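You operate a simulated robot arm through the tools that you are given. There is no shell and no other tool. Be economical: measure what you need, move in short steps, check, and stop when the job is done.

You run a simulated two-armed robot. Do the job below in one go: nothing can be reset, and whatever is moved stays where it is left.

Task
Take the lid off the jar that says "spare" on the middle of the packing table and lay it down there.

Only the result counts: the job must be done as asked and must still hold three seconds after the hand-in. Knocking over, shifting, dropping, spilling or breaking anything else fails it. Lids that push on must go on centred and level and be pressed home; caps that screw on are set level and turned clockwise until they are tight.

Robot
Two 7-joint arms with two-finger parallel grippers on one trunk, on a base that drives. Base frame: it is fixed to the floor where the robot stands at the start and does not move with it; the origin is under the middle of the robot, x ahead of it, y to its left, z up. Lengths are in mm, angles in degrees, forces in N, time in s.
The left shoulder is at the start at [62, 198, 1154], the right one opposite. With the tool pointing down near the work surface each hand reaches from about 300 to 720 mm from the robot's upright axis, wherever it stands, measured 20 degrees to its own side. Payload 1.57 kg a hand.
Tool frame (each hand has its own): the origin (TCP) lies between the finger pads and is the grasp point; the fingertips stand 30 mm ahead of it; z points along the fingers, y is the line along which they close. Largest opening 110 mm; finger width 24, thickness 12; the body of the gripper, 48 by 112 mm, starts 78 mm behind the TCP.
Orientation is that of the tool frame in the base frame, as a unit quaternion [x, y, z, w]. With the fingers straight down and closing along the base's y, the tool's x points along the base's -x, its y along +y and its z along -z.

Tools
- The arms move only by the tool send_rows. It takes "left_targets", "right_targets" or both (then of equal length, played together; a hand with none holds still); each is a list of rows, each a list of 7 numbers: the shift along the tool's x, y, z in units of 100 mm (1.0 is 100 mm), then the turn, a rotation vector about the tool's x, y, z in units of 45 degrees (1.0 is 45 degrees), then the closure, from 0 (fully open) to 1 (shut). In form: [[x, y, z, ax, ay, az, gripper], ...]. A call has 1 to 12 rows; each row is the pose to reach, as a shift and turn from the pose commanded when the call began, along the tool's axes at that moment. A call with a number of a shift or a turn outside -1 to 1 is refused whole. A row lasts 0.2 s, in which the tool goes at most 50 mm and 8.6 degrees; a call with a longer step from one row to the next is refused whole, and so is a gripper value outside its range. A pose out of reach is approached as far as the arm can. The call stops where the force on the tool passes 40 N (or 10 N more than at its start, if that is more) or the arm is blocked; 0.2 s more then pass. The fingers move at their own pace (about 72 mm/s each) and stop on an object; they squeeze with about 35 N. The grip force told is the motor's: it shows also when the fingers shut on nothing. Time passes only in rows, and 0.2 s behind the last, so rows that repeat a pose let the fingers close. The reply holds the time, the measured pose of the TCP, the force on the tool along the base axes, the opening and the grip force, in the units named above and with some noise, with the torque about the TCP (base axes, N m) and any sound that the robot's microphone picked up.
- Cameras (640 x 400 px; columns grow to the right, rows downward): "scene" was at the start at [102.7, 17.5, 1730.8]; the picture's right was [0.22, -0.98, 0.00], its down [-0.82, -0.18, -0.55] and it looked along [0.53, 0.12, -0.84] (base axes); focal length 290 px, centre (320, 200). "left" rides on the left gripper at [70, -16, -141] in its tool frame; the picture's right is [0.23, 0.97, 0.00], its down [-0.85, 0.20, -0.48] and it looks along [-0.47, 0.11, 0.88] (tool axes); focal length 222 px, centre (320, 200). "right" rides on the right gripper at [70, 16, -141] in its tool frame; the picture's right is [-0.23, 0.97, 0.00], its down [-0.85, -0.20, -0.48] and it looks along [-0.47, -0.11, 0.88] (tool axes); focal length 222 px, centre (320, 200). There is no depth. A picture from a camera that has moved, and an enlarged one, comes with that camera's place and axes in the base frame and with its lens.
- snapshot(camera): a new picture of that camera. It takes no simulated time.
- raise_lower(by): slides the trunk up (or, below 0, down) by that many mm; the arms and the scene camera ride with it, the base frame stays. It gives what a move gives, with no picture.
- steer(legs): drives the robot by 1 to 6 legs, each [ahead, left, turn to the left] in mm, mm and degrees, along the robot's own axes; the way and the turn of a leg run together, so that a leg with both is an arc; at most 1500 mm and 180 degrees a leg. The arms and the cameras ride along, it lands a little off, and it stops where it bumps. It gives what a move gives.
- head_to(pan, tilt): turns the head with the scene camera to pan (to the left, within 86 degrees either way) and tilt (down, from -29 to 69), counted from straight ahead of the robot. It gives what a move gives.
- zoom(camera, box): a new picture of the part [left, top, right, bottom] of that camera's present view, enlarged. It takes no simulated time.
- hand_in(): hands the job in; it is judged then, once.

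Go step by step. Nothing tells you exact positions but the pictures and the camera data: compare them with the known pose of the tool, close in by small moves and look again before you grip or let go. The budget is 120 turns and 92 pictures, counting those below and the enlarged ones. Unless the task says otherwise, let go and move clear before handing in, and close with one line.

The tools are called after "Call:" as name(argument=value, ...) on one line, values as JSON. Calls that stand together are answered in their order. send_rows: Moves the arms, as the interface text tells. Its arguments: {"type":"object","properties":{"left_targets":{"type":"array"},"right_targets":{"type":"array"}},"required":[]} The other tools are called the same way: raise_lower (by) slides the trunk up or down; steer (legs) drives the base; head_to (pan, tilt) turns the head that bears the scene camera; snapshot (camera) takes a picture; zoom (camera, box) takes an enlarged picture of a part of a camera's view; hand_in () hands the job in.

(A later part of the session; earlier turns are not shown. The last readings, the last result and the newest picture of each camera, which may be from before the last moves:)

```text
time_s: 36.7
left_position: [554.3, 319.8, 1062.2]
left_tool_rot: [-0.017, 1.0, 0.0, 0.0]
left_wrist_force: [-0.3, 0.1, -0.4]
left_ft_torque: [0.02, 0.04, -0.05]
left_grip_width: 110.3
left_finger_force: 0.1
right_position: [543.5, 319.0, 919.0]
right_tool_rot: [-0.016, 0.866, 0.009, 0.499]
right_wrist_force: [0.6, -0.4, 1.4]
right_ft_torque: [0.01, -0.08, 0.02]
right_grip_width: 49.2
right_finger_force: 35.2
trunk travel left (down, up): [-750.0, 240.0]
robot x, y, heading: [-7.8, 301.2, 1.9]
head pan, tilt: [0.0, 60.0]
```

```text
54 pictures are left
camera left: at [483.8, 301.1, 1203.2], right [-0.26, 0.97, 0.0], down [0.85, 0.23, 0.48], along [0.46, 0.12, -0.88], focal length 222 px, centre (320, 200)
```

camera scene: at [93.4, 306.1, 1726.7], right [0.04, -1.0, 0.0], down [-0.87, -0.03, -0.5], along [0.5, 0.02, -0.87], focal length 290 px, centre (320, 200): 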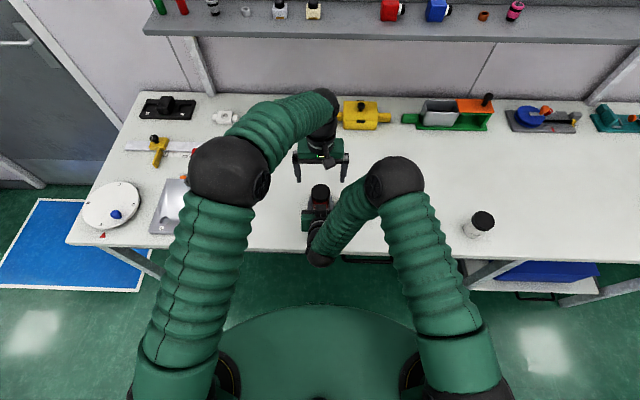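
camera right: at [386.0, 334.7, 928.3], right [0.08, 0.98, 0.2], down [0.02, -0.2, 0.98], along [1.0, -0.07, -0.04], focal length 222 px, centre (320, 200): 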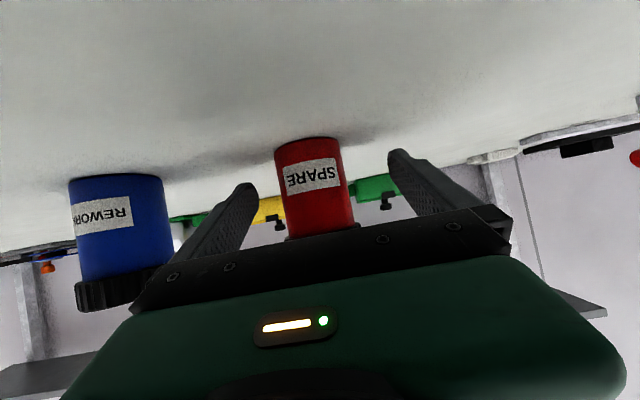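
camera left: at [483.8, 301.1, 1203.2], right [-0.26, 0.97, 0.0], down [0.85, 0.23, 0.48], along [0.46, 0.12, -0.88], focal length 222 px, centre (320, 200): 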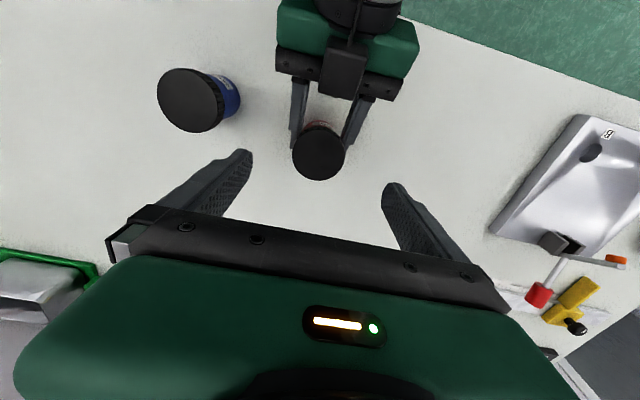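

The lid is centred near (551.5, 318). I'll correct by about 2 mm and descend halfway, then check.

Call:
send_rows(left_targets=[[0.025, -0.02, 0.15, 0, 0, 0, 0], [0.025, -0.02, 0.3, 0, 0, 0, 0], [0.025, -0.02, 0.45, 0, 0, 0, 0], [0.025, -0.02, 0.45, 0, 0, 0, 0]])

Call:
snapshot(camera="left")

Call:
zoom(camera="scene", box=[272, 130, 384, 200])

```text
time_s: 37.7
left_position: [550.9, 318.3, 1016.8]
left_tool_rot: [-0.017, 1.0, 0.0, -0.001]
left_wrist_force: [0.3, -0.4, 0.2]
left_ft_torque: [-0.02, 0.0, 0.0]
left_grip_width: 110.1
left_finger_force: 0.0
right_position: [543.6, 318.5, 919.1]
right_tool_rot: [-0.016, 0.866, 0.009, 0.5]
right_wrist_force: [-0.1, 0.0, -0.5]
right_ft_torque: [0.02, -0.01, 0.02]
right_grip_width: 49.2
right_finger_force: 35.5
trunk travel left (down, up): [-750.0, 240.0]
robot x, y, heading: [-12.3, 304.6, 2.2]
head pan, tilt: [0.0, 60.0]
```

```text
53 pictures are left
camera left: at [481.4, 299.1, 1159.3], right [-0.26, 0.97, 0.0], down [0.85, 0.23, 0.48], along [0.46, 0.12, -0.88], focal length 222 px, centre (320, 200)
```

left: 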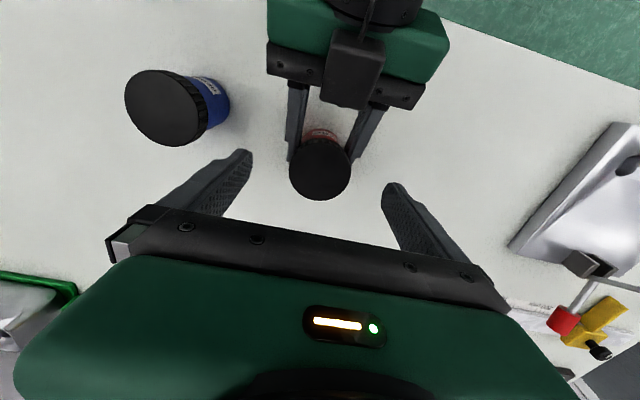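

```text
5.71 times, centred on (328, 165) of scene
camera zoom: at [93.3, 306.2, 1726.7], right [0.04, -1.0, 0.0], down [-0.87, -0.03, -0.5], along [0.5, 0.02, -0.87], focal length 1660 px, centre (274, 400)
```

zoom: 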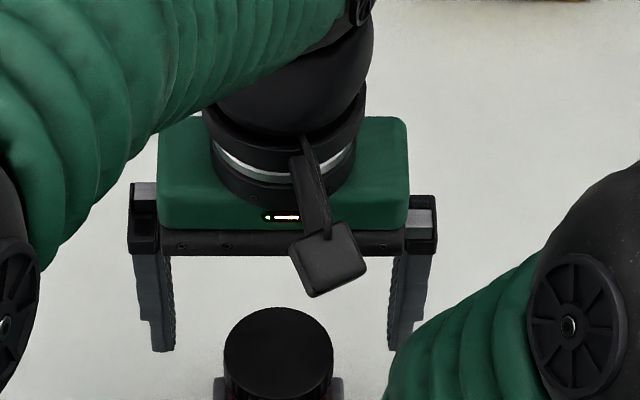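

The lid is centred between the left fingers within about 1 mm. I'll descend so the tips reach near the lid's lower edge.

Call:
send_rows(left_targets=[[0, 0, 0.12, 0, 0, 0, 0], [0, 0, 0.24, 0, 0, 0, 0], [0, 0, 0.34, 0, 0, 0, 0], [0, 0, 0.36, 0, 0, 0, 0], [0, 0, 0.36, 0, 0, 0, 0.3], [0, 0, 0.36, 0, 0, 0, 0.38]])

Call:
snapshot(camera="left")

Call:
zoom(camera="scene", box=[272, 140, 384, 210])

Call:
snapshot(camera="right")

```text
time_s: 39.1
left_position: [548.6, 318.0, 981.4]
left_tool_rot: [-0.016, 1.0, 0.0, 0.0]
left_wrist_force: [0.0, 0.5, 0.0]
left_ft_torque: [0.03, -0.01, 0.0]
left_grip_width: 68.2
left_finger_force: 0.0
right_position: [543.4, 319.3, 919.1]
right_tool_rot: [-0.015, 0.865, 0.008, 0.501]
right_wrist_force: [-0.5, -0.1, 0.5]
right_ft_torque: [0.06, 0.02, 0.03]
right_grip_width: 49.1
right_finger_force: 34.7
trunk travel left (down, up): [-750.0, 240.0]
robot x, y, heading: [-6.2, 305.3, 2.3]
head pan, tilt: [0.0, 60.0]
```

```text
51 pictures are left
camera left: at [479.5, 299.4, 1123.5], right [-0.26, 0.97, 0.0], down [0.85, 0.23, 0.48], along [0.46, 0.12, -0.88], focal length 222 px, centre (320, 200)
```

left: 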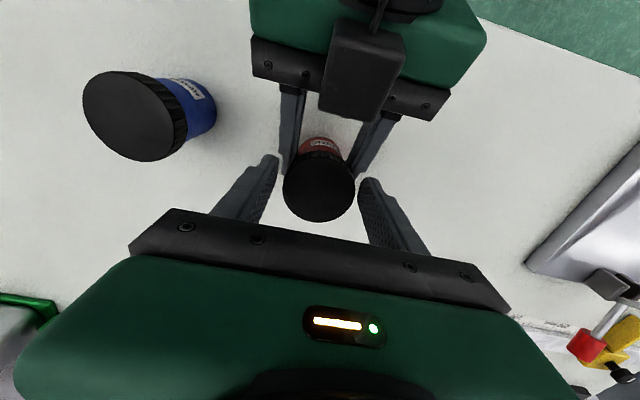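

```text
5.71 times, centred on (328, 175) of scene
camera zoom: at [93.4, 306.3, 1726.7], right [0.04, -1.0, 0.0], down [-0.87, -0.03, -0.5], along [0.5, 0.02, -0.87], focal length 1660 px, centre (274, 343)
```

zoom: 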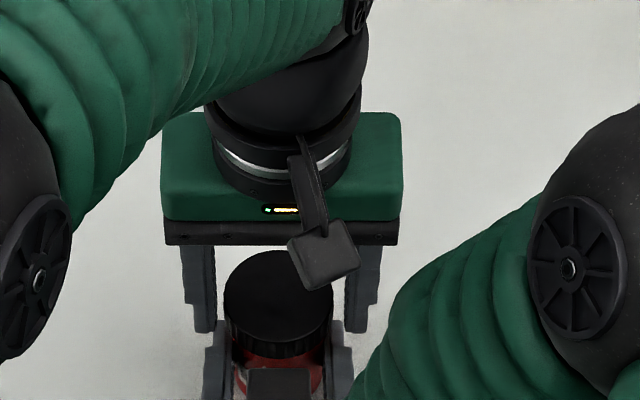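

```text
49 pictures are left
camera right: at [386.0, 328.8, 928.8], right [0.08, 0.98, 0.2], down [0.02, -0.2, 0.98], along [1.0, -0.07, -0.04], focal length 222 px, centre (320, 200)
```

right: 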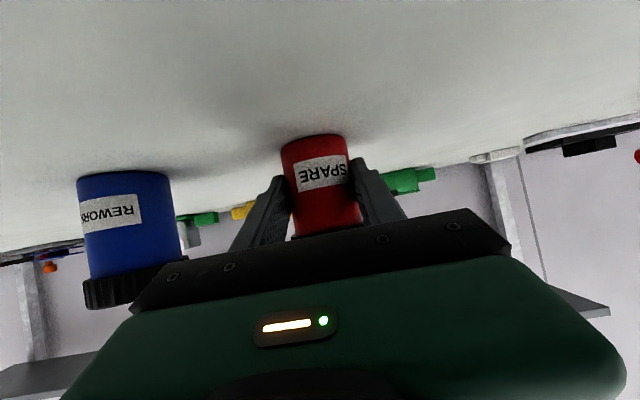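

Left fingers flank the lid; the lid centre is about 3–4 mm ahead in x. I'll correct and close on the lid.

Call:
send_rows(left_targets=[[-0.035, 0, 0, 0, 0, 0, 0.38], [-0.035, 0, 0, 0, 0, 0, 0.42], [-0.035, 0, 0, 0, 0, 0, 0.46], [-0.035, 0, 0, 0, 0, 0, 0.5], [-0.035, 0, 0, 0, 0, 0, 0.7], [-0.035, 0, 0, 0, 0, 0, 1], [-0.035, 0, 0, 0, 0, 0, 1], [-0.035, 0, 0, 0, 0, 0, 1]])

Call:
snapshot(camera="left")

```text
time_s: 40.9
left_position: [552.4, 319.4, 981.5]
left_tool_rot: [-0.017, 1.0, 0.0, 0.0]
left_wrist_force: [0.5, 4.0, 0.4]
left_ft_torque: [0.08, 0.03, 0.02]
left_grip_width: 56.8
left_finger_force: 34.9
right_position: [544.0, 318.6, 918.6]
right_tool_rot: [-0.016, 0.866, 0.008, 0.5]
right_wrist_force: [-2.1, -4.3, 1.1]
right_ft_torque: [0.22, -0.04, -0.03]
right_grip_width: 49.0
right_finger_force: 34.7
trunk travel left (down, up): [-750.0, 240.0]
robot x, y, heading: [-11.6, 300.2, 2.0]
head pan, tilt: [0.0, 60.0]
```

```text
48 pictures are left
camera left: at [482.4, 300.1, 1123.2], right [-0.26, 0.97, 0.0], down [0.85, 0.23, 0.48], along [0.46, 0.13, -0.88], focal length 222 px, centre (320, 200)
```

left: 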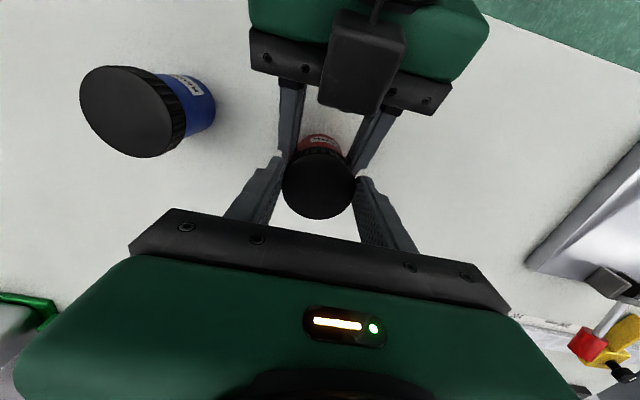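

The lid is gripped (56.8 mm). Now I try turning it anticlockwise (negative about the tool's z), 30° first, watching the torque.

Call:
send_rows(left_targets=[[0, 0, 0, 0, 0, -0.1, 1], [0, 0, 0, 0, 0, -0.2, 1], [0, 0, 0, 0, 0, -0.3, 1], [0, 0, 0, 0, 0, -0.4, 1], [0, 0, 0, 0, 0, -0.5, 1], [0, 0, 0, 0, 0, -0.6, 1], [0, 0, 0, 0, 0, -0.7, 1]], right_targets=[[0, 0, 0, 0, 0, 0, 1], [0, 0, 0, 0, 0, 0, 1], [0, 0, 0, 0, 0, 0, 1], [0, 0, 0, 0, 0, 0, 1], [0, 0, 0, 0, 0, 0, 1], [0, 0, 0, 0, 0, 0, 1], [0, 0, 0, 0, 0, 0, 1]])

Call:
snapshot(camera="left")

Call:
snapshot(camera="right")

```text
time_s: 42.5
left_position: [552.1, 317.3, 981.4]
left_tool_rot: [-0.288, 0.958, 0.0, 0.0]
left_wrist_force: [3.2, -5.6, -1.1]
left_ft_torque: [-0.23, -0.03, -0.07]
left_grip_width: 56.6
left_finger_force: 35.0
right_position: [542.6, 320.5, 919.0]
right_tool_rot: [-0.016, 0.866, 0.01, 0.5]
right_wrist_force: [-3.0, 6.9, 1.3]
right_ft_torque: [-0.13, -0.25, 0.11]
right_grip_width: 48.7
right_finger_force: 35.2
trunk travel left (down, up): [-750.0, 240.0]
robot x, y, heading: [-11.0, 301.0, 2.0]
head pan, tilt: [0.0, 60.0]
```

```text
47 pictures are left
camera left: at [502.7, 265.6, 1123.7], right [-0.73, 0.69, 0.0], down [0.6, 0.64, 0.48], along [0.33, 0.35, -0.88], focal length 222 px, centre (320, 200)
```

left: 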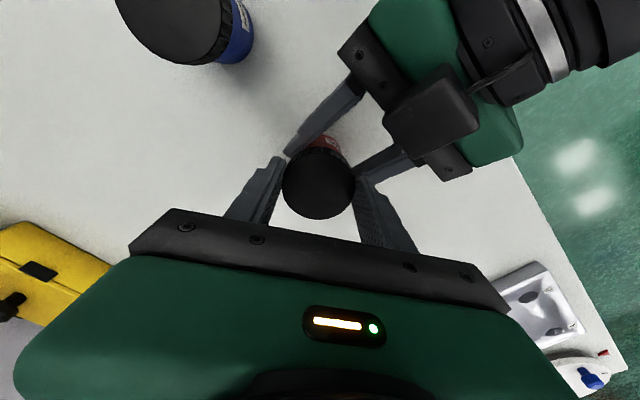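

```text
46 pictures are left
camera right: at [385.5, 329.4, 928.9], right [0.08, 0.98, 0.2], down [0.02, -0.2, 0.98], along [1.0, -0.07, -0.04], focal length 222 px, centre (320, 200)
```

right: 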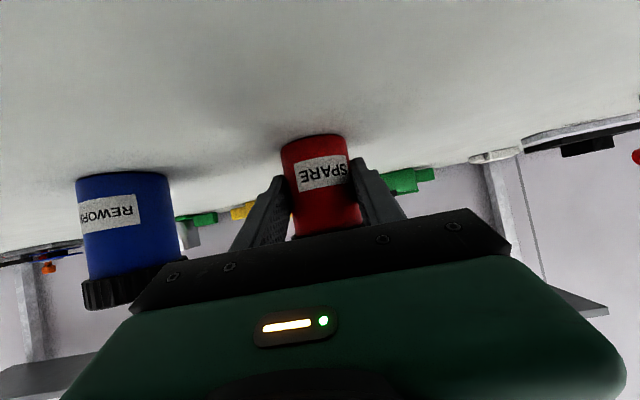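

The lid turned 31° at little torque while the SPARE label stayed put, so it's a screw cap loosening. I continue anticlockwise.

Call:
send_rows(left_targets=[[0, 0, 0, 0, 0, -0.12, 1], [0, 0, 0, 0, 0, -0.24, 1], [0, 0, 0, 0, 0, -0.36, 1], [0, 0, 0, 0, 0, -0.48, 1], [0, 0, 0, 0, 0, -0.6, 1], [0, 0, 0, 0, 0, -0.72, 1], [0, 0, 0, 0, 0, -0.84, 1], [0, 0, 0, 0, 0, -0.98, 1]])

Call:
snapshot(camera="scene")

Call:
snapshot(camera="left")

```text
time_s: 44.3
left_position: [553.1, 316.8, 983.5]
left_tool_rot: [-0.626, 0.78, -0.002, 0.002]
left_wrist_force: [21.3, -25.4, -4.5]
left_ft_torque: [-1.07, -0.75, -0.2]
left_grip_width: 56.7
left_finger_force: 35.2
right_position: [542.0, 321.4, 918.8]
right_tool_rot: [-0.017, 0.866, 0.011, 0.499]
right_wrist_force: [-20.6, 25.0, 6.6]
right_ft_torque: [-0.54, -0.63, 0.39]
right_grip_width: 48.7
right_finger_force: 35.2
trunk travel left (down, up): [-750.0, 240.0]
robot x, y, heading: [-15.9, 302.3, 2.0]
head pan, tilt: [0.0, 60.0]
```

```text
45 pictures are left
camera scene: at [93.3, 305.7, 1726.7], right [0.04, -1.0, 0.0], down [-0.87, -0.03, -0.5], along [0.5, 0.02, -0.87], focal length 290 px, centre (320, 200)
```

scene: 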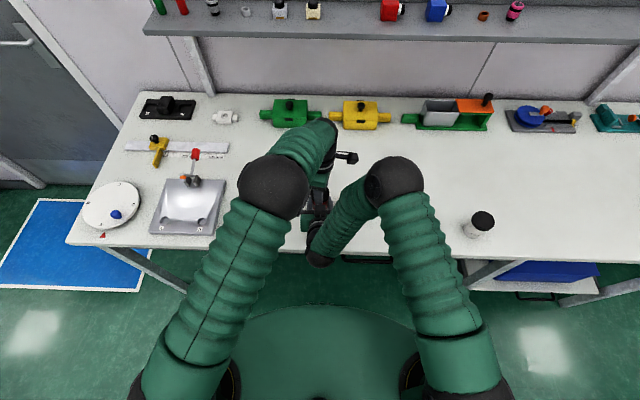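

```text
44 pictures are left
camera left: at [553.5, 245.3, 1125.0], right [-1.0, -0.01, -0.01], down [-0.01, 0.88, 0.48], along [0.0, 0.48, -0.88], focal length 222 px, centre (320, 200)
```

left: 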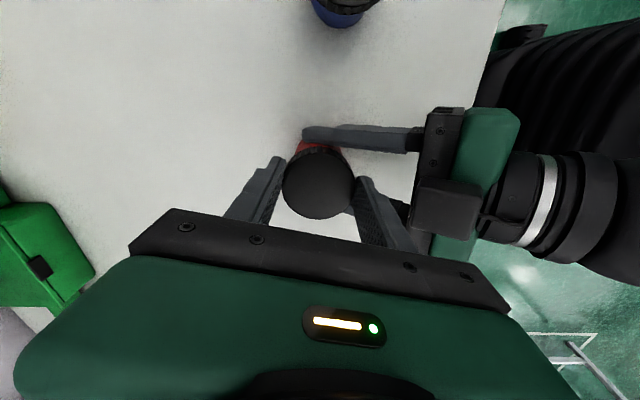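

The lid has turned about 75°, but side forces of 25 N have built up from a slight off-centre grip. I'll open the left hand to relieve them and see how the lid sits.

Call:
send_rows(left_targets=[[0, 0, 0, 0, 0, 0, 0.6], [0, 0, 0, 0, 0, 0, 0.4], [0, 0, 0, 0, 0, 0, 0.35], [0, 0, 0, 0, 0, 0, 0.35]])

Call:
zoom(camera="left", box=[200, 100, 440, 250])

Call:
zoom(camera="right", box=[230, 125, 410, 238])

```text
time_s: 45.3
left_position: [551.8, 317.5, 980.6]
left_tool_rot: [-0.626, 0.78, 0.003, -0.002]
left_wrist_force: [1.0, -0.9, -0.2]
left_ft_torque: [0.0, -0.04, 0.02]
left_grip_width: 72.5
left_finger_force: 0.4
right_position: [544.7, 319.5, 919.4]
right_tool_rot: [-0.015, 0.865, 0.009, 0.501]
right_wrist_force: [-0.5, 0.0, 0.6]
right_ft_torque: [-0.03, -0.01, -0.03]
right_grip_width: 48.4
right_finger_force: 35.1
trunk travel left (down, up): [-750.0, 240.0]
robot x, y, heading: [-9.5, 299.5, 2.0]
head pan, tilt: [0.0, 60.0]
```

```text
2.67 times, centred on (320, 175) of left
camera zoom: at [552.2, 245.8, 1122.6], right [-1.0, -0.01, 0.01], down [-0.01, 0.88, 0.48], along [-0.01, 0.48, -0.88], focal length 592 px, centre (320, 267)
```

zoom: 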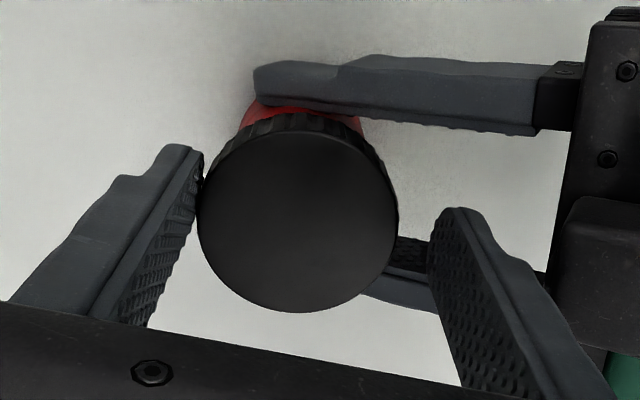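

```text
3.54 times, centred on (320, 182) of right
camera zoom: at [387.2, 328.7, 928.9], right [0.08, 0.98, 0.2], down [0.02, -0.2, 0.98], along [1.0, -0.07, -0.03], focal length 786 px, centre (320, 266)
```

zoom: 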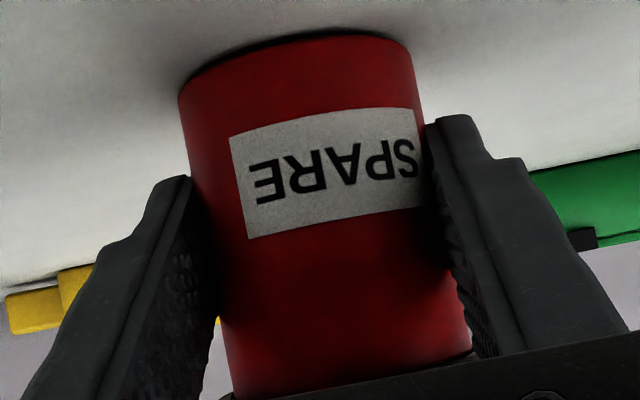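

Forces are gone and the label hasn't moved, so the cap did turn. The lid centre is about 6 mm ahead (+x) of my TCP, so I'll recentre there and recheck.

Call:
send_rows(left_targets=[[-0.013, -0.03, 0, 0, 0, 0, 0.3], [-0.013, -0.059, 0, 0, 0, 0, 0.3], [-0.013, -0.059, 0, 0, 0, 0, 0.3]])

Call:
zoom(camera="left", box=[200, 100, 440, 250])

Call:
zoom(camera="scene", box=[272, 140, 384, 210])

```text
time_s: 46.1
left_position: [558.9, 318.2, 982.6]
left_tool_rot: [-0.626, 0.78, -0.001, 0.0]
left_wrist_force: [0.5, 0.2, -0.5]
left_ft_torque: [0.0, 0.04, 0.0]
left_grip_width: 76.9
left_finger_force: 0.0
right_position: [543.0, 319.2, 917.5]
right_tool_rot: [-0.016, 0.866, 0.009, 0.5]
right_wrist_force: [-0.6, 0.5, -0.2]
right_ft_torque: [-0.02, 0.0, 0.02]
right_grip_width: 48.6
right_finger_force: 34.3
trunk travel left (down, up): [-750.0, 240.0]
robot x, y, heading: [-10.4, 298.4, 1.9]
head pan, tilt: [0.0, 60.0]
```

```text
2.67 times, centred on (320, 175) of left
camera zoom: at [558.7, 246.5, 1123.9], right [-1.0, -0.01, 0.0], down [-0.01, 0.88, 0.48], along [-0.01, 0.48, -0.88], focal length 592 px, centre (320, 267)
```

zoom: 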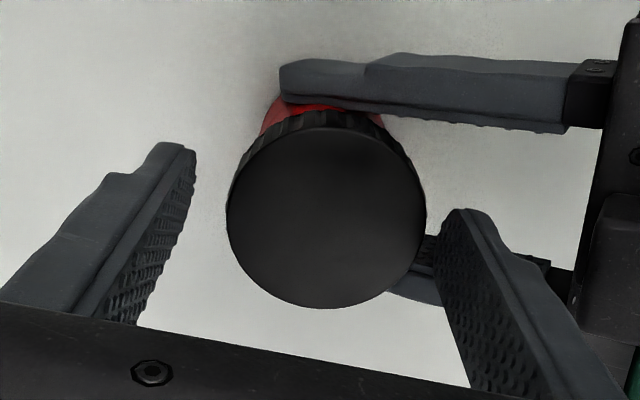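

```text
5.71 times, centred on (328, 175) of scene
camera zoom: at [93.6, 306.0, 1726.7], right [0.04, -1.0, 0.0], down [-0.87, -0.03, -0.5], along [0.5, 0.02, -0.87], focal length 1660 px, centre (274, 343)
```

zoom: 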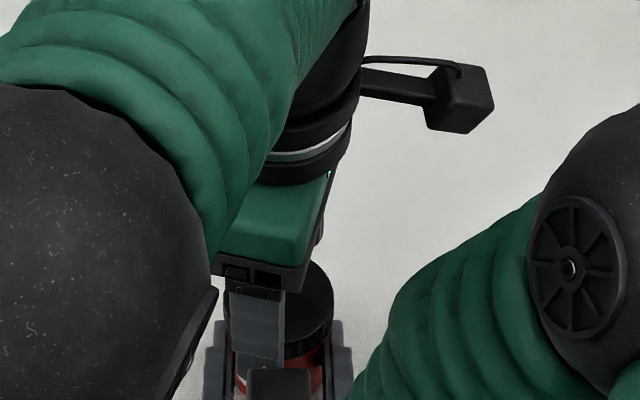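

Offset is now about 2.4 mm the other way, so the lid axis is near x 556.5. I'll correct that, lift 10 mm and wind the open hand back clockwise for a second turn.

Call:
send_rows(left_targets=[[0.005, 0.024, -0.1, 0, 0, 0.1, 0.2], [0.005, 0.024, -0.1, 0, 0, 0.28, 0.2], [0.005, 0.024, -0.1, 0, 0, 0.46, 0.2], [0.005, 0.024, -0.1, 0, 0, 0.64, 0.2], [0.005, 0.024, -0.1, 0, 0, 0.82, 0.2], [0.005, 0.024, -0.1, 0, 0, 1, 0.2]])

Call:
send_rows(left_targets=[[0, 0, 0, 0, 0, 0.18, 0.2], [0, 0, 0, 0, 0, 0.36, 0.2], [0, 0, 0, 0, 0, 0.54, 0.2], [0, 0, 0, 0, 0, 0.72, 0.2], [0, 0, 0, 0, 0, 0.9, 0.2], [0, 0, 0, 0, 0, 1, 0.2]])

Call:
send_rows(left_targets=[[0, 0, 0, 0, 0, 0.18, 0.2], [0, 0, 0, 0, 0, 0.36, 0.2], [0, 0, 0, 0, 0, 0.54, 0.2], [0, 0, 0, 0, 0, 0.67, 0.2], [0, 0, 0, 0, 0, 0.67, 0.2]])

Call:
snapshot(camera="left")

Call:
snapshot(camera="scene")

```text
time_s: 47.5
left_position: [556.6, 318.2, 991.5]
left_tool_rot: [-0.279, 0.96, 0.0, -0.001]
left_wrist_force: [-0.3, 0.2, 0.1]
left_ft_torque: [0.0, -0.03, -0.01]
left_grip_width: 88.0
left_finger_force: 0.0
right_position: [543.4, 318.1, 919.0]
right_tool_rot: [-0.015, 0.866, 0.009, 0.501]
right_wrist_force: [0.2, -0.3, -0.3]
right_ft_torque: [0.01, 0.0, 0.02]
right_grip_width: 48.5
right_finger_force: 34.9
trunk travel left (down, up): [-750.0, 240.0]
robot x, y, heading: [-7.4, 306.7, 2.1]
head pan, tilt: [0.0, 60.0]
```

```text
time_s: 48.9
left_position: [555.3, 317.7, 992.2]
left_tool_rot: [0.11, 0.994, 0.001, 0.0]
left_wrist_force: [-0.7, -0.1, -0.3]
left_ft_torque: [-0.01, -0.03, -0.01]
left_grip_width: 87.8
left_finger_force: 0.0
right_position: [543.6, 319.2, 919.3]
right_tool_rot: [-0.016, 0.866, 0.009, 0.499]
right_wrist_force: [-1.1, 0.3, -0.3]
right_ft_torque: [0.01, 0.0, -0.01]
right_grip_width: 48.4
right_finger_force: 35.7
trunk travel left (down, up): [-750.0, 240.0]
robot x, y, heading: [-8.3, 303.5, 2.1]
head pan, tilt: [0.0, 60.0]
```

```text
time_s: 50.1
left_position: [557.3, 318.1, 991.2]
left_tool_rot: [0.364, 0.931, 0.0, 0.0]
left_wrist_force: [-0.2, -0.5, -0.7]
left_ft_torque: [-0.02, 0.0, 0.01]
left_grip_width: 88.2
left_finger_force: 0.1
right_position: [543.7, 319.1, 917.9]
right_tool_rot: [-0.016, 0.866, 0.009, 0.5]
right_wrist_force: [0.3, 0.5, -0.1]
right_ft_torque: [0.02, -0.01, -0.03]
right_grip_width: 48.7
right_finger_force: 35.5
trunk travel left (down, up): [-750.0, 240.0]
robot x, y, heading: [-9.5, 303.9, 2.0]
head pan, tilt: [0.0, 60.0]
```

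```text
39 pictures are left
camera left: at [493.7, 354.0, 1133.8], right [0.49, 0.87, 0.0], down [0.76, -0.43, 0.48], along [0.42, -0.24, -0.88], focal length 222 px, centre (320, 200)
```

left: 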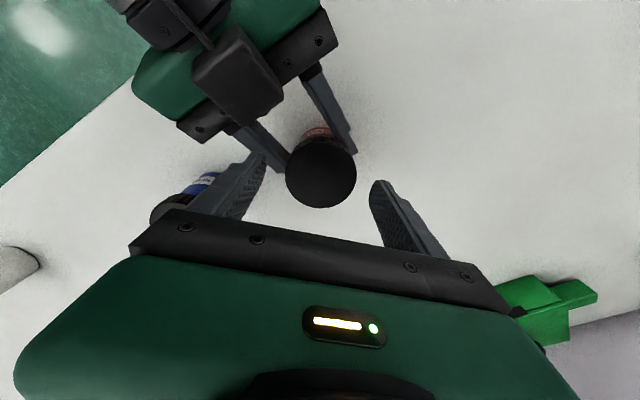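

```text
38 pictures are left
camera scene: at [93.8, 306.3, 1726.7], right [0.04, -1.0, 0.0], down [-0.87, -0.03, -0.5], along [0.5, 0.02, -0.87], focal length 290 px, centre (320, 200)
```

scene: 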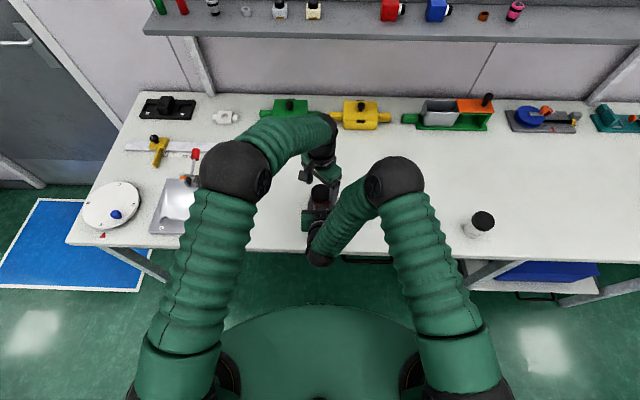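

The lid's axis works out at about (556, 320) with its top near z 957. I'll recentre, lower to a TCP height of 980 and regrip from this wound-back angle.

Call:
send_rows(left_targets=[[0.02, 0.012, 0.04, 0, 0, 0, 0.3], [0.02, 0.012, 0.08, 0, 0, 0, 0.35], [0.02, 0.012, 0.11, 0, 0, 0, 0.38], [0.02, 0.012, 0.11, 0, 0, 0, 0.42], [0.02, 0.012, 0.11, 0, 0, 0, 0.42]])

Call:
zoom(camera="left", box=[200, 100, 440, 250])

```text
time_s: 51.3
left_position: [556.1, 320.6, 980.3]
left_tool_rot: [0.364, 0.932, 0.0, 0.0]
left_wrist_force: [0.1, -0.5, -0.3]
left_ft_torque: [-0.04, -0.01, -0.05]
left_grip_width: 63.7
left_finger_force: 0.0
right_position: [543.6, 319.8, 918.0]
right_tool_rot: [-0.015, 0.866, 0.008, 0.5]
right_wrist_force: [-0.3, -0.3, -0.3]
right_ft_torque: [0.01, 0.04, -0.05]
right_grip_width: 48.7
right_finger_force: 35.0
trunk travel left (down, up): [-750.0, 240.0]
robot x, y, heading: [-11.9, 300.7, 1.9]
head pan, tilt: [0.0, 60.0]
```

```text
2.67 times, centred on (320, 175) of left
camera zoom: at [493.0, 355.5, 1122.4], right [0.49, 0.87, 0.0], down [0.76, -0.43, 0.48], along [0.42, -0.24, -0.88], focal length 592 px, centre (320, 267)
```

zoom: 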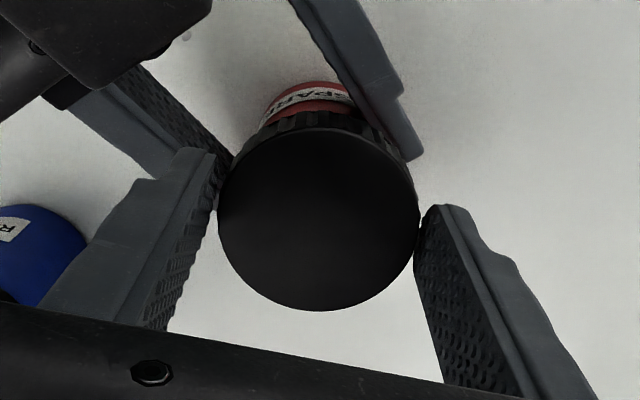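

It is well centred with no contact forces. I'll close and turn anticlockwise again.

Call:
send_rows(left_targets=[[0, 0, 0, 0, 0, 0, 0.6], [0, 0, 0, 0, 0, 0, 1], [0, 0, 0, 0, 0, 0, 1], [0, 0, 0, 0, 0, -0.12, 1], [0, 0, 0, 0, 0, -0.25, 1], [0, 0, 0, 0, 0, -0.4, 1], [0, 0, 0, 0, 0, -0.55, 1], [0, 0, 0, 0, 0, -0.7, 1], [0, 0, 0, 0, 0, -0.85, 1], [0, 0, 0, 0, 0, -1, 1]])

Call:
send_rows(left_targets=[[0, 0, 0, 0, 0, -0.12, 1], [0, 0, 0, 0, 0, -0.25, 1], [0, 0, 0, 0, 0, -0.4, 1], [0, 0, 0, 0, 0, -0.55, 1], [0, 0, 0, 0, 0, -0.7, 1], [0, 0, 0, 0, 0, -0.85, 1], [0, 0, 0, 0, 0, -1, 1]])

Call:
zoom(camera="right", box=[230, 125, 410, 238])

Call:
snapshot(camera="left")

```text
time_s: 53.5
left_position: [555.6, 319.1, 980.2]
left_tool_rot: [-0.021, 1.0, -0.001, 0.0]
left_wrist_force: [-6.4, -10.9, 0.8]
left_ft_torque: [-0.41, 0.15, -0.03]
left_grip_width: 58.1
left_finger_force: 35.4
right_position: [543.3, 319.5, 918.6]
right_tool_rot: [-0.016, 0.866, 0.009, 0.5]
right_wrist_force: [6.1, 9.9, -1.8]
right_ft_torque: [-0.25, 0.19, 0.13]
right_grip_width: 48.5
right_finger_force: 35.5
trunk travel left (down, up): [-750.0, 240.0]
robot x, y, heading: [-10.0, 299.4, 2.0]
head pan, tilt: [0.0, 60.0]
```

```text
time_s: 55.1
left_position: [556.9, 319.3, 980.7]
left_tool_rot: [-0.402, 0.916, 0.0, 0.0]
left_wrist_force: [-9.1, -17.3, 5.3]
left_ft_torque: [-0.85, 0.19, -0.03]
left_grip_width: 57.7
left_finger_force: 35.2
right_position: [544.0, 319.9, 919.2]
right_tool_rot: [-0.017, 0.866, 0.01, 0.499]
right_wrist_force: [9.6, 16.4, -5.8]
right_ft_torque: [-0.22, 0.46, 0.24]
right_grip_width: 48.8
right_finger_force: 35.5
trunk travel left (down, up): [-750.0, 240.0]
robot x, y, heading: [-8.3, 304.1, 1.8]
head pan, tilt: [0.0, 60.0]
```

```text
3.54 times, centred on (320, 182) of right
camera zoom: at [386.0, 328.8, 928.8], right [0.08, 0.98, 0.2], down [0.02, -0.2, 0.98], along [1.0, -0.07, -0.04], focal length 786 px, centre (320, 266)
```

zoom: 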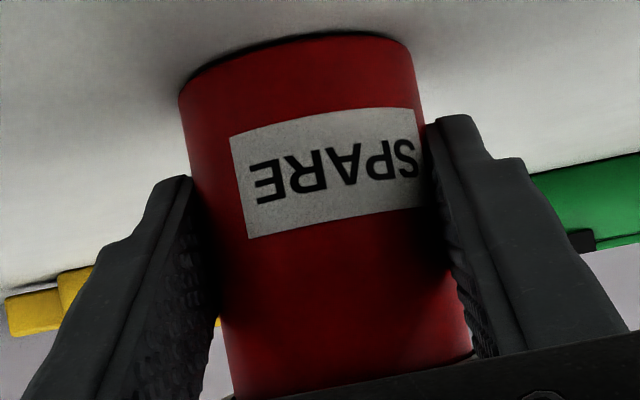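

```text
35 pictures are left
camera left: at [520.4, 256.9, 1122.8], right [-0.87, 0.49, 0.0], down [0.43, 0.77, 0.48], along [0.23, 0.42, -0.88], focal length 222 px, centre (320, 200)
```

left: 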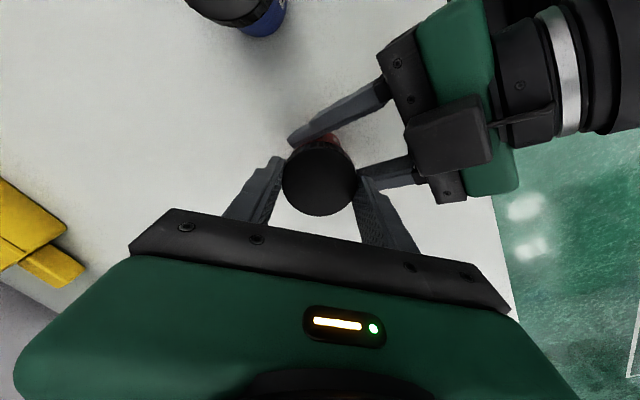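

It turned another 90°, with the cap now pushing the hand up as it should. I'll ease the hand to follow the side force and the rise while turning 40° more.

Call:
send_rows(left_targets=[[0.01, 0, -0.01, 0, 0, -0.1, 1], [0.02, 0, -0.015, 0, 0, -0.25, 1], [0.02, 0, -0.02, 0, 0, -0.4, 1], [0.02, 0, -0.02, 0, 0, -0.55, 1], [0.02, 0, -0.02, 0, 0, -0.7, 1], [0.02, 0, -0.02, 0, 0, -0.85, 1], [0.02, 0, -0.02, 0, 0, -0.95, 1]])

```text
time_s: 56.7
left_position: [556.5, 320.0, 984.3]
left_tool_rot: [0.711, -0.703, 0.001, 0.001]
left_wrist_force: [9.8, -19.8, -14.0]
left_ft_torque: [-0.67, -0.31, 0.02]
left_grip_width: 58.0
left_finger_force: 35.1
right_position: [544.0, 319.9, 919.8]
right_tool_rot: [-0.015, 0.866, 0.009, 0.5]
right_wrist_force: [-9.8, 19.4, 13.7]
right_ft_torque: [-0.47, -0.45, 0.27]
right_grip_width: 48.8
right_finger_force: 34.7
trunk travel left (down, up): [-750.0, 240.0]
robot x, y, heading: [-8.4, 300.0, 1.8]
head pan, tilt: [0.0, 60.0]
```

That makes about 208° in all, and the cap still holds against a slight pull (14 N), so it is still on the thread. I'll release, wind back and take another turn.

Call:
send_rows(left_targets=[[0, 0, 0, 0, 0, 0, 0.6], [0, 0, 0, 0, 0, 0, 0.35], [0, 0, 0, 0, 0, 0, 0.2], [0, 0, -0.06, 0, 0, 0, 0.2], [0, 0, -0.06, 0, 0, 0, 0.2]])

Call:
zoom(camera="left", box=[200, 100, 440, 250])

Call:
send_rows(left_targets=[[0, 0, 0, 0, 0, 0.18, 0.2], [0, 0, 0, 0, 0, 0.36, 0.2], [0, 0, 0, 0, 0, 0.54, 0.2], [0, 0, 0, 0, 0, 0.72, 0.2], [0, 0, 0, 0, 0, 0.9, 0.2], [0, 0, 0, 0, 0, 1, 0.2]])

Call:
send_rows(left_targets=[[0, 0, 0, 0, 0, 0.18, 0.2], [0, 0, 0, 0, 0, 0.36, 0.2], [0, 0, 0, 0, 0, 0.54, 0.2], [0, 0, 0, 0, 0, 0.72, 0.2], [0, 0, 0, 0, 0, 0.9, 0.2], [0, 0, 0, 0, 0, 1, 0.2]])

Call:
send_rows(left_targets=[[0, 0, 0, 0, 0, 0.18, 0.2], [0, 0, 0, 0, 0, 0.36, 0.2], [0, 0, 0, 0, 0, 0.54, 0.2], [0, 0, 0, 0, 0, 0.72, 0.2], [0, 0, 0, 0, 0, 0.9, 0.2], [0, 0, 0, 0, 0, 1, 0.2], [0, 0, 0, 0, 0, 1, 0.2]])

Call:
zoom(camera="left", box=[200, 100, 440, 250])

```text
time_s: 57.9
left_position: [555.3, 323.8, 986.2]
left_tool_rot: [0.711, -0.703, -0.002, -0.001]
left_wrist_force: [0.1, -0.1, -0.6]
left_ft_torque: [0.0, 0.01, 0.04]
left_grip_width: 88.1
left_finger_force: 0.2
right_position: [543.7, 318.7, 917.9]
right_tool_rot: [-0.014, 0.865, 0.007, 0.501]
right_wrist_force: [-0.4, -1.0, 5.0]
right_ft_torque: [-0.04, 0.04, 0.03]
right_grip_width: 48.6
right_finger_force: 35.3
trunk travel left (down, up): [-750.0, 240.0]
robot x, y, heading: [-6.5, 302.7, 2.1]
head pan, tilt: [0.0, 60.0]
```

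```text
2.67 times, centred on (320, 175) of left
camera zoom: at [572.2, 252.9, 1128.2], right [-0.97, -0.24, 0.0], down [-0.21, 0.85, 0.48], along [-0.11, 0.47, -0.88], focal length 592 px, centre (320, 267)
```

zoom: 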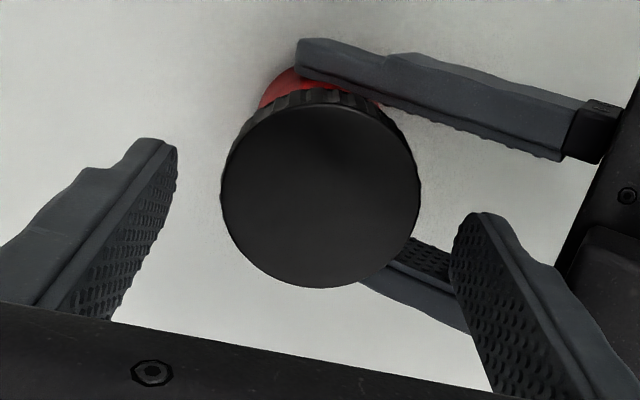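

```text
time_s: 59.3
left_position: [553.9, 319.9, 989.8]
left_tool_rot: [-0.383, 0.924, 0.0, 0.0]
left_wrist_force: [0.5, -0.6, 0.7]
left_ft_torque: [0.03, 0.04, -0.03]
left_grip_width: 88.0
left_finger_force: 0.0
right_position: [544.5, 319.1, 919.2]
right_tool_rot: [-0.016, 0.866, 0.009, 0.499]
right_wrist_force: [-0.3, -1.0, -0.3]
right_ft_torque: [0.02, 0.0, 0.01]
right_grip_width: 48.4
right_finger_force: 34.9
trunk travel left (down, up): [-750.0, 240.0]
robot x, y, heading: [-10.9, 302.4, 1.8]
head pan, tilt: [0.0, 60.0]
```

```text
time_s: 60.7
left_position: [554.4, 318.8, 989.4]
left_tool_rot: [0.0, 1.0, 0.0, -0.001]
left_wrist_force: [0.1, -0.4, 0.7]
left_ft_torque: [0.01, -0.01, -0.03]
left_grip_width: 87.8
left_finger_force: 0.1
right_position: [543.2, 318.7, 919.5]
right_tool_rot: [-0.015, 0.866, 0.009, 0.5]
right_wrist_force: [0.0, -0.4, -0.2]
right_ft_torque: [0.0, 0.05, 0.0]
right_grip_width: 48.6
right_finger_force: 34.9
trunk travel left (down, up): [-750.0, 240.0]
robot x, y, heading: [-6.3, 301.7, 2.1]
head pan, tilt: [0.0, 60.0]
```

```text
time_s: 62.3
left_position: [555.4, 320.3, 989.4]
left_tool_rot: [0.383, 0.924, 0.0, 0.0]
left_wrist_force: [0.0, 0.9, -0.1]
left_ft_torque: [-0.03, -0.01, 0.01]
left_grip_width: 88.0
left_finger_force: 0.0
right_position: [543.0, 319.0, 919.3]
right_tool_rot: [-0.015, 0.866, 0.008, 0.5]
right_wrist_force: [-0.3, 0.1, 0.0]
right_ft_torque: [0.0, 0.03, 0.02]
right_grip_width: 48.4
right_finger_force: 34.7
trunk travel left (down, up): [-750.0, 240.0]
robot x, y, heading: [-10.1, 302.0, 1.7]
head pan, tilt: [0.0, 60.0]
```

```text
2.67 times, centred on (320, 175) of left
camera zoom: at [493.1, 357.4, 1130.9], right [0.53, 0.85, 0.0], down [0.75, -0.46, 0.48], along [0.41, -0.25, -0.88], focal length 592 px, centre (320, 267)
```

zoom: 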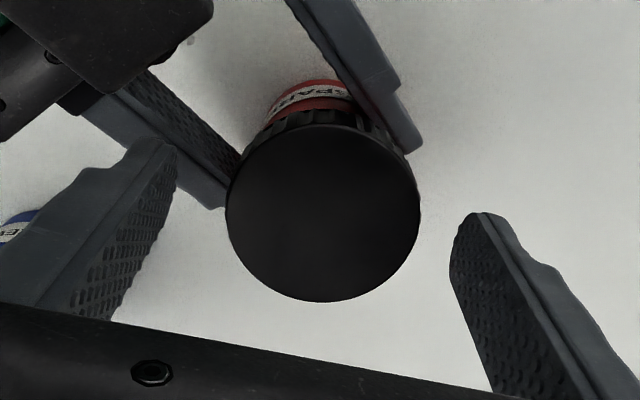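

Wound back to −45°. The lid is about 3 mm off along tool x, so I'll correct, lower, grip and turn again.

Call:
send_rows(left_targets=[[-0.025, 0.01, 0.04, 0, 0, 0, 0.3], [-0.025, 0.01, 0.08, 0, 0, 0, 0.38], [-0.025, 0.01, 0.08, 0, 0, 0, 0.45], [-0.025, 0.01, 0.08, 0, 0, 0, 0.7], [-0.025, 0.01, 0.08, 0, 0, 0, 1], [-0.025, 0.01, 0.08, 0, 0, 0, 1], [-0.025, 0.01, 0.08, 0, 0, 0, 1]])

Call:
send_rows(left_targets=[[0, 0, 0, 0, 0, -0.15, 1], [0, 0, 0, 0, 0, -0.3, 1], [0, 0, 0, 0, 0, -0.45, 1], [0, 0, 0, 0, 0, -0.6, 1], [0, 0, 0, 0, 0, -0.75, 1], [0, 0, 0, 0, 0, -0.9, 1], [0, 0, 0, 0, 0, -1, 1]])

Call:
send_rows(left_targets=[[0, 0, 0, 0, 0, -0.15, 1], [0, 0, 0, 0, 0, -0.3, 1], [0, 0, 0, 0, 0, -0.45, 1], [0, 0, 0, 0, 0, -0.6, 1], [0, 0, 0, 0, 0, -0.75, 1], [0, 0, 0, 0, 0, -0.9, 1], [0, 0, 0, 0, 0, -1, 1]])

```text
time_s: 63.9
left_position: [557.3, 318.4, 979.6]
left_tool_rot: [0.381, 0.925, 0.001, 0.0]
left_wrist_force: [7.4, 5.2, -0.8]
left_ft_torque: [0.24, -0.33, 0.02]
left_grip_width: 57.8
left_finger_force: 34.9
right_position: [543.7, 318.3, 918.1]
right_tool_rot: [-0.016, 0.866, 0.008, 0.499]
right_wrist_force: [-8.2, -5.2, 1.8]
right_ft_torque: [0.05, -0.17, -0.05]
right_grip_width: 48.4
right_finger_force: 34.2
trunk travel left (down, up): [-750.0, 240.0]
robot x, y, heading: [-10.2, 302.9, 2.2]
head pan, tilt: [0.0, 60.0]
```

```text
time_s: 65.5
left_position: [556.7, 317.6, 981.6]
left_tool_rot: [-0.002, 1.0, 0.0, 0.001]
left_wrist_force: [13.1, 7.2, 0.5]
left_ft_torque: [0.22, -0.35, -0.21]
left_grip_width: 57.8
left_finger_force: 34.8
right_position: [543.1, 319.4, 918.4]
right_tool_rot: [-0.015, 0.866, 0.008, 0.499]
right_wrist_force: [-12.8, -7.8, -0.6]
right_ft_torque: [0.31, -0.47, 0.09]
right_grip_width: 48.9
right_finger_force: 34.6
trunk travel left (down, up): [-750.0, 240.0]
robot x, y, heading: [-14.6, 304.1, 2.2]
head pan, tilt: [0.0, 60.0]
```

```text
time_s: 67.1
left_position: [556.1, 318.2, 980.7]
left_tool_rot: [-0.385, 0.923, 0.001, 0.0]
left_wrist_force: [9.0, 9.9, 1.6]
left_ft_torque: [0.32, -0.21, -0.07]
left_grip_width: 58.1
left_finger_force: 34.9
right_position: [544.0, 318.1, 918.1]
right_tool_rot: [-0.016, 0.866, 0.009, 0.5]
right_wrist_force: [-8.9, -10.1, -3.1]
right_ft_torque: [0.32, -0.21, -0.08]
right_grip_width: 48.6
right_finger_force: 34.8
trunk travel left (down, up): [-750.0, 240.0]
robot x, y, heading: [-10.9, 298.0, 2.0]
head pan, tilt: [0.0, 60.0]
```

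Now about 298° in total, with modest forces. Another 45°, then a gentle 3 mm lift to test whether it is free.

Call:
send_rows(left_targets=[[0, 0, 0, 0, 0, -0.15, 1], [0, 0, 0, 0, 0, -0.3, 1], [0, 0, 0, 0, 0, -0.45, 1], [0, 0, 0, 0, 0, -0.6, 1], [0, 0, 0, 0, 0, -0.75, 1], [0, 0, 0, 0, 0, -0.9, 1], [0, 0, 0, 0, 0, -1, 1]])

Call:
send_rows(left_targets=[[0, 0, -0.01, 0, 0, 0, 1], [0, 0, -0.02, 0, 0, 0, 1], [0, 0, -0.03, 0, 0, 0, 1]])

Call:
zoom(camera="left", box=[200, 100, 440, 250])

```text
time_s: 68.7
left_position: [557.1, 319.5, 981.5]
left_tool_rot: [0.71, -0.704, 0.001, 0.001]
left_wrist_force: [-1.1, 0.6, -0.1]
left_ft_torque: [-0.02, 0.05, 0.0]
left_grip_width: 57.8
left_finger_force: 35.4
right_position: [543.5, 320.0, 920.3]
right_tool_rot: [-0.016, 0.866, 0.01, 0.5]
right_wrist_force: [1.0, -0.3, -0.4]
right_ft_torque: [0.02, 0.06, -0.01]
right_grip_width: 48.7
right_finger_force: 34.6
trunk travel left (down, up): [-750.0, 240.0]
robot x, y, heading: [-9.8, 302.8, 1.9]
head pan, tilt: [0.0, 60.0]
```

```text
time_s: 69.5
left_position: [557.6, 320.6, 984.4]
left_tool_rot: [0.71, -0.705, 0.0, 0.0]
left_wrist_force: [-0.8, 0.0, -1.3]
left_ft_torque: [0.02, 0.03, 0.01]
left_grip_width: 57.9
left_finger_force: 34.7
right_position: [543.3, 319.5, 918.0]
right_tool_rot: [-0.016, 0.866, 0.009, 0.5]
right_wrist_force: [1.2, 1.1, -0.5]
right_ft_torque: [0.01, 0.06, -0.02]
right_grip_width: 48.7
right_finger_force: 34.5
trunk travel left (down, up): [-750.0, 240.0]
robot x, y, heading: [-10.8, 299.4, 2.0]
head pan, tilt: [0.0, 60.0]
```

```text
2.67 times, centred on (320, 175) of left
camera zoom: at [574.0, 250.3, 1125.2], right [-0.97, -0.23, 0.0], down [-0.21, 0.85, 0.48], along [-0.11, 0.47, -0.88], focal length 592 px, centre (320, 267)
```

zoom: 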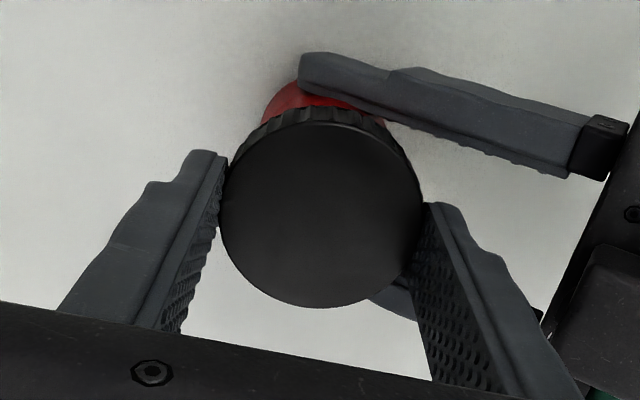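

All forces fell to zero, so the cap is free of the thread. I lift it straight up.

Call:
send_rows(left_targets=[[0, 0, -0.1, 0, 0, 0, 1], [0, 0, -0.25, 0, 0, 0, 1], [0, 0, -0.45, 0, 0, 0, 1], [0, 0, -0.65, 0, 0, 0, 1], [0, 0, -0.9, 0, 0, 0, 1], [0, 0, -0.9, 0, 0, 0, 1]])

Call:
snapshot(camera="left")

Call:
snapshot(camera="scene")

```text
time_s: 70.9
left_position: [556.2, 321.3, 1074.8]
left_tool_rot: [0.71, -0.704, 0.0, 0.0]
left_wrist_force: [0.8, 0.1, 0.2]
left_ft_torque: [0.01, -0.01, 0.0]
left_grip_width: 57.7
left_finger_force: 34.3
right_position: [542.7, 319.9, 918.8]
right_tool_rot: [-0.016, 0.867, 0.009, 0.499]
right_wrist_force: [0.9, -0.4, -0.3]
right_ft_torque: [0.01, 0.03, 0.0]
right_grip_width: 48.7
right_finger_force: 34.6
trunk travel left (down, up): [-750.0, 240.0]
robot x, y, heading: [-11.6, 300.5, 1.8]
head pan, tilt: [0.0, 60.0]
```

```text
31 pictures are left
camera left: at [572.8, 251.4, 1216.3], right [-0.97, -0.23, 0.0], down [-0.21, 0.85, 0.48], along [-0.11, 0.47, -0.88], focal length 222 px, centre (320, 200)
```

left: 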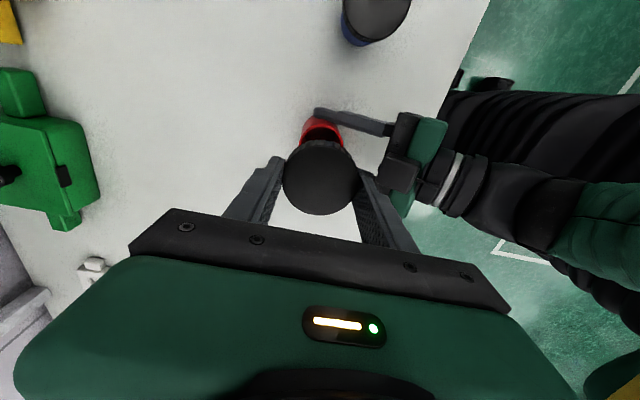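

```text
30 pictures are left
camera scene: at [93.4, 306.0, 1726.8], right [0.04, -1.0, 0.0], down [-0.87, -0.03, -0.5], along [0.5, 0.02, -0.87], focal length 290 px, centre (320, 200)
```

scene: 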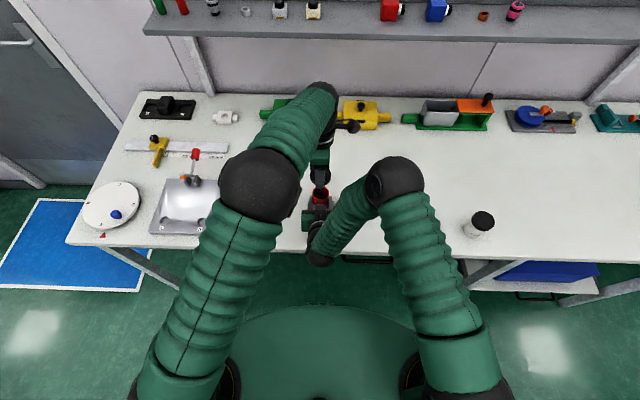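

The lid is off in the left hand and the jar stands open. I'll let go with the right hand and back it straight out along its fingers.

Call:
send_rows(right_targets=[[0, 0, 0, 0, 0, 0, 0.5], [0, 0, 0, 0, 0, 0, 0.3], [0, 0, 0, 0, 0, 0, 0], [0, 0, 0, 0, 0, 0, 0], [0, 0, 0, 0, 0, 0, 0]])

Call:
snapshot(camera="right")

```text
time_s: 72.1
left_position: [556.9, 320.6, 1075.6]
left_tool_rot: [0.71, -0.704, 0.0, 0.001]
left_wrist_force: [0.5, 0.8, 0.3]
left_ft_torque: [0.02, 0.0, -0.03]
left_grip_width: 57.7
left_finger_force: 35.1
right_position: [544.1, 318.8, 919.1]
right_tool_rot: [-0.015, 0.866, 0.009, 0.499]
right_wrist_force: [0.9, -0.7, 0.1]
right_ft_torque: [0.02, -0.01, 0.01]
right_grip_width: 110.1
right_finger_force: 0.0
trunk travel left (down, up): [-750.0, 240.0]
robot x, y, heading: [-8.9, 300.0, 2.0]
head pan, tilt: [0.0, 60.0]
```

```text
29 pictures are left
camera right: at [386.1, 328.7, 929.2], right [0.08, 0.98, 0.2], down [0.02, -0.2, 0.98], along [1.0, -0.07, -0.04], focal length 222 px, centre (320, 200)
```

right: 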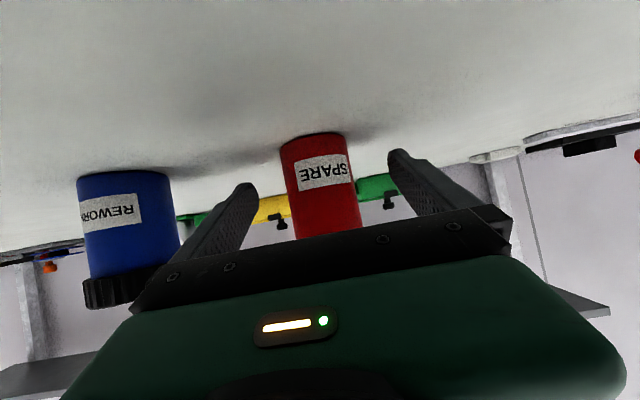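

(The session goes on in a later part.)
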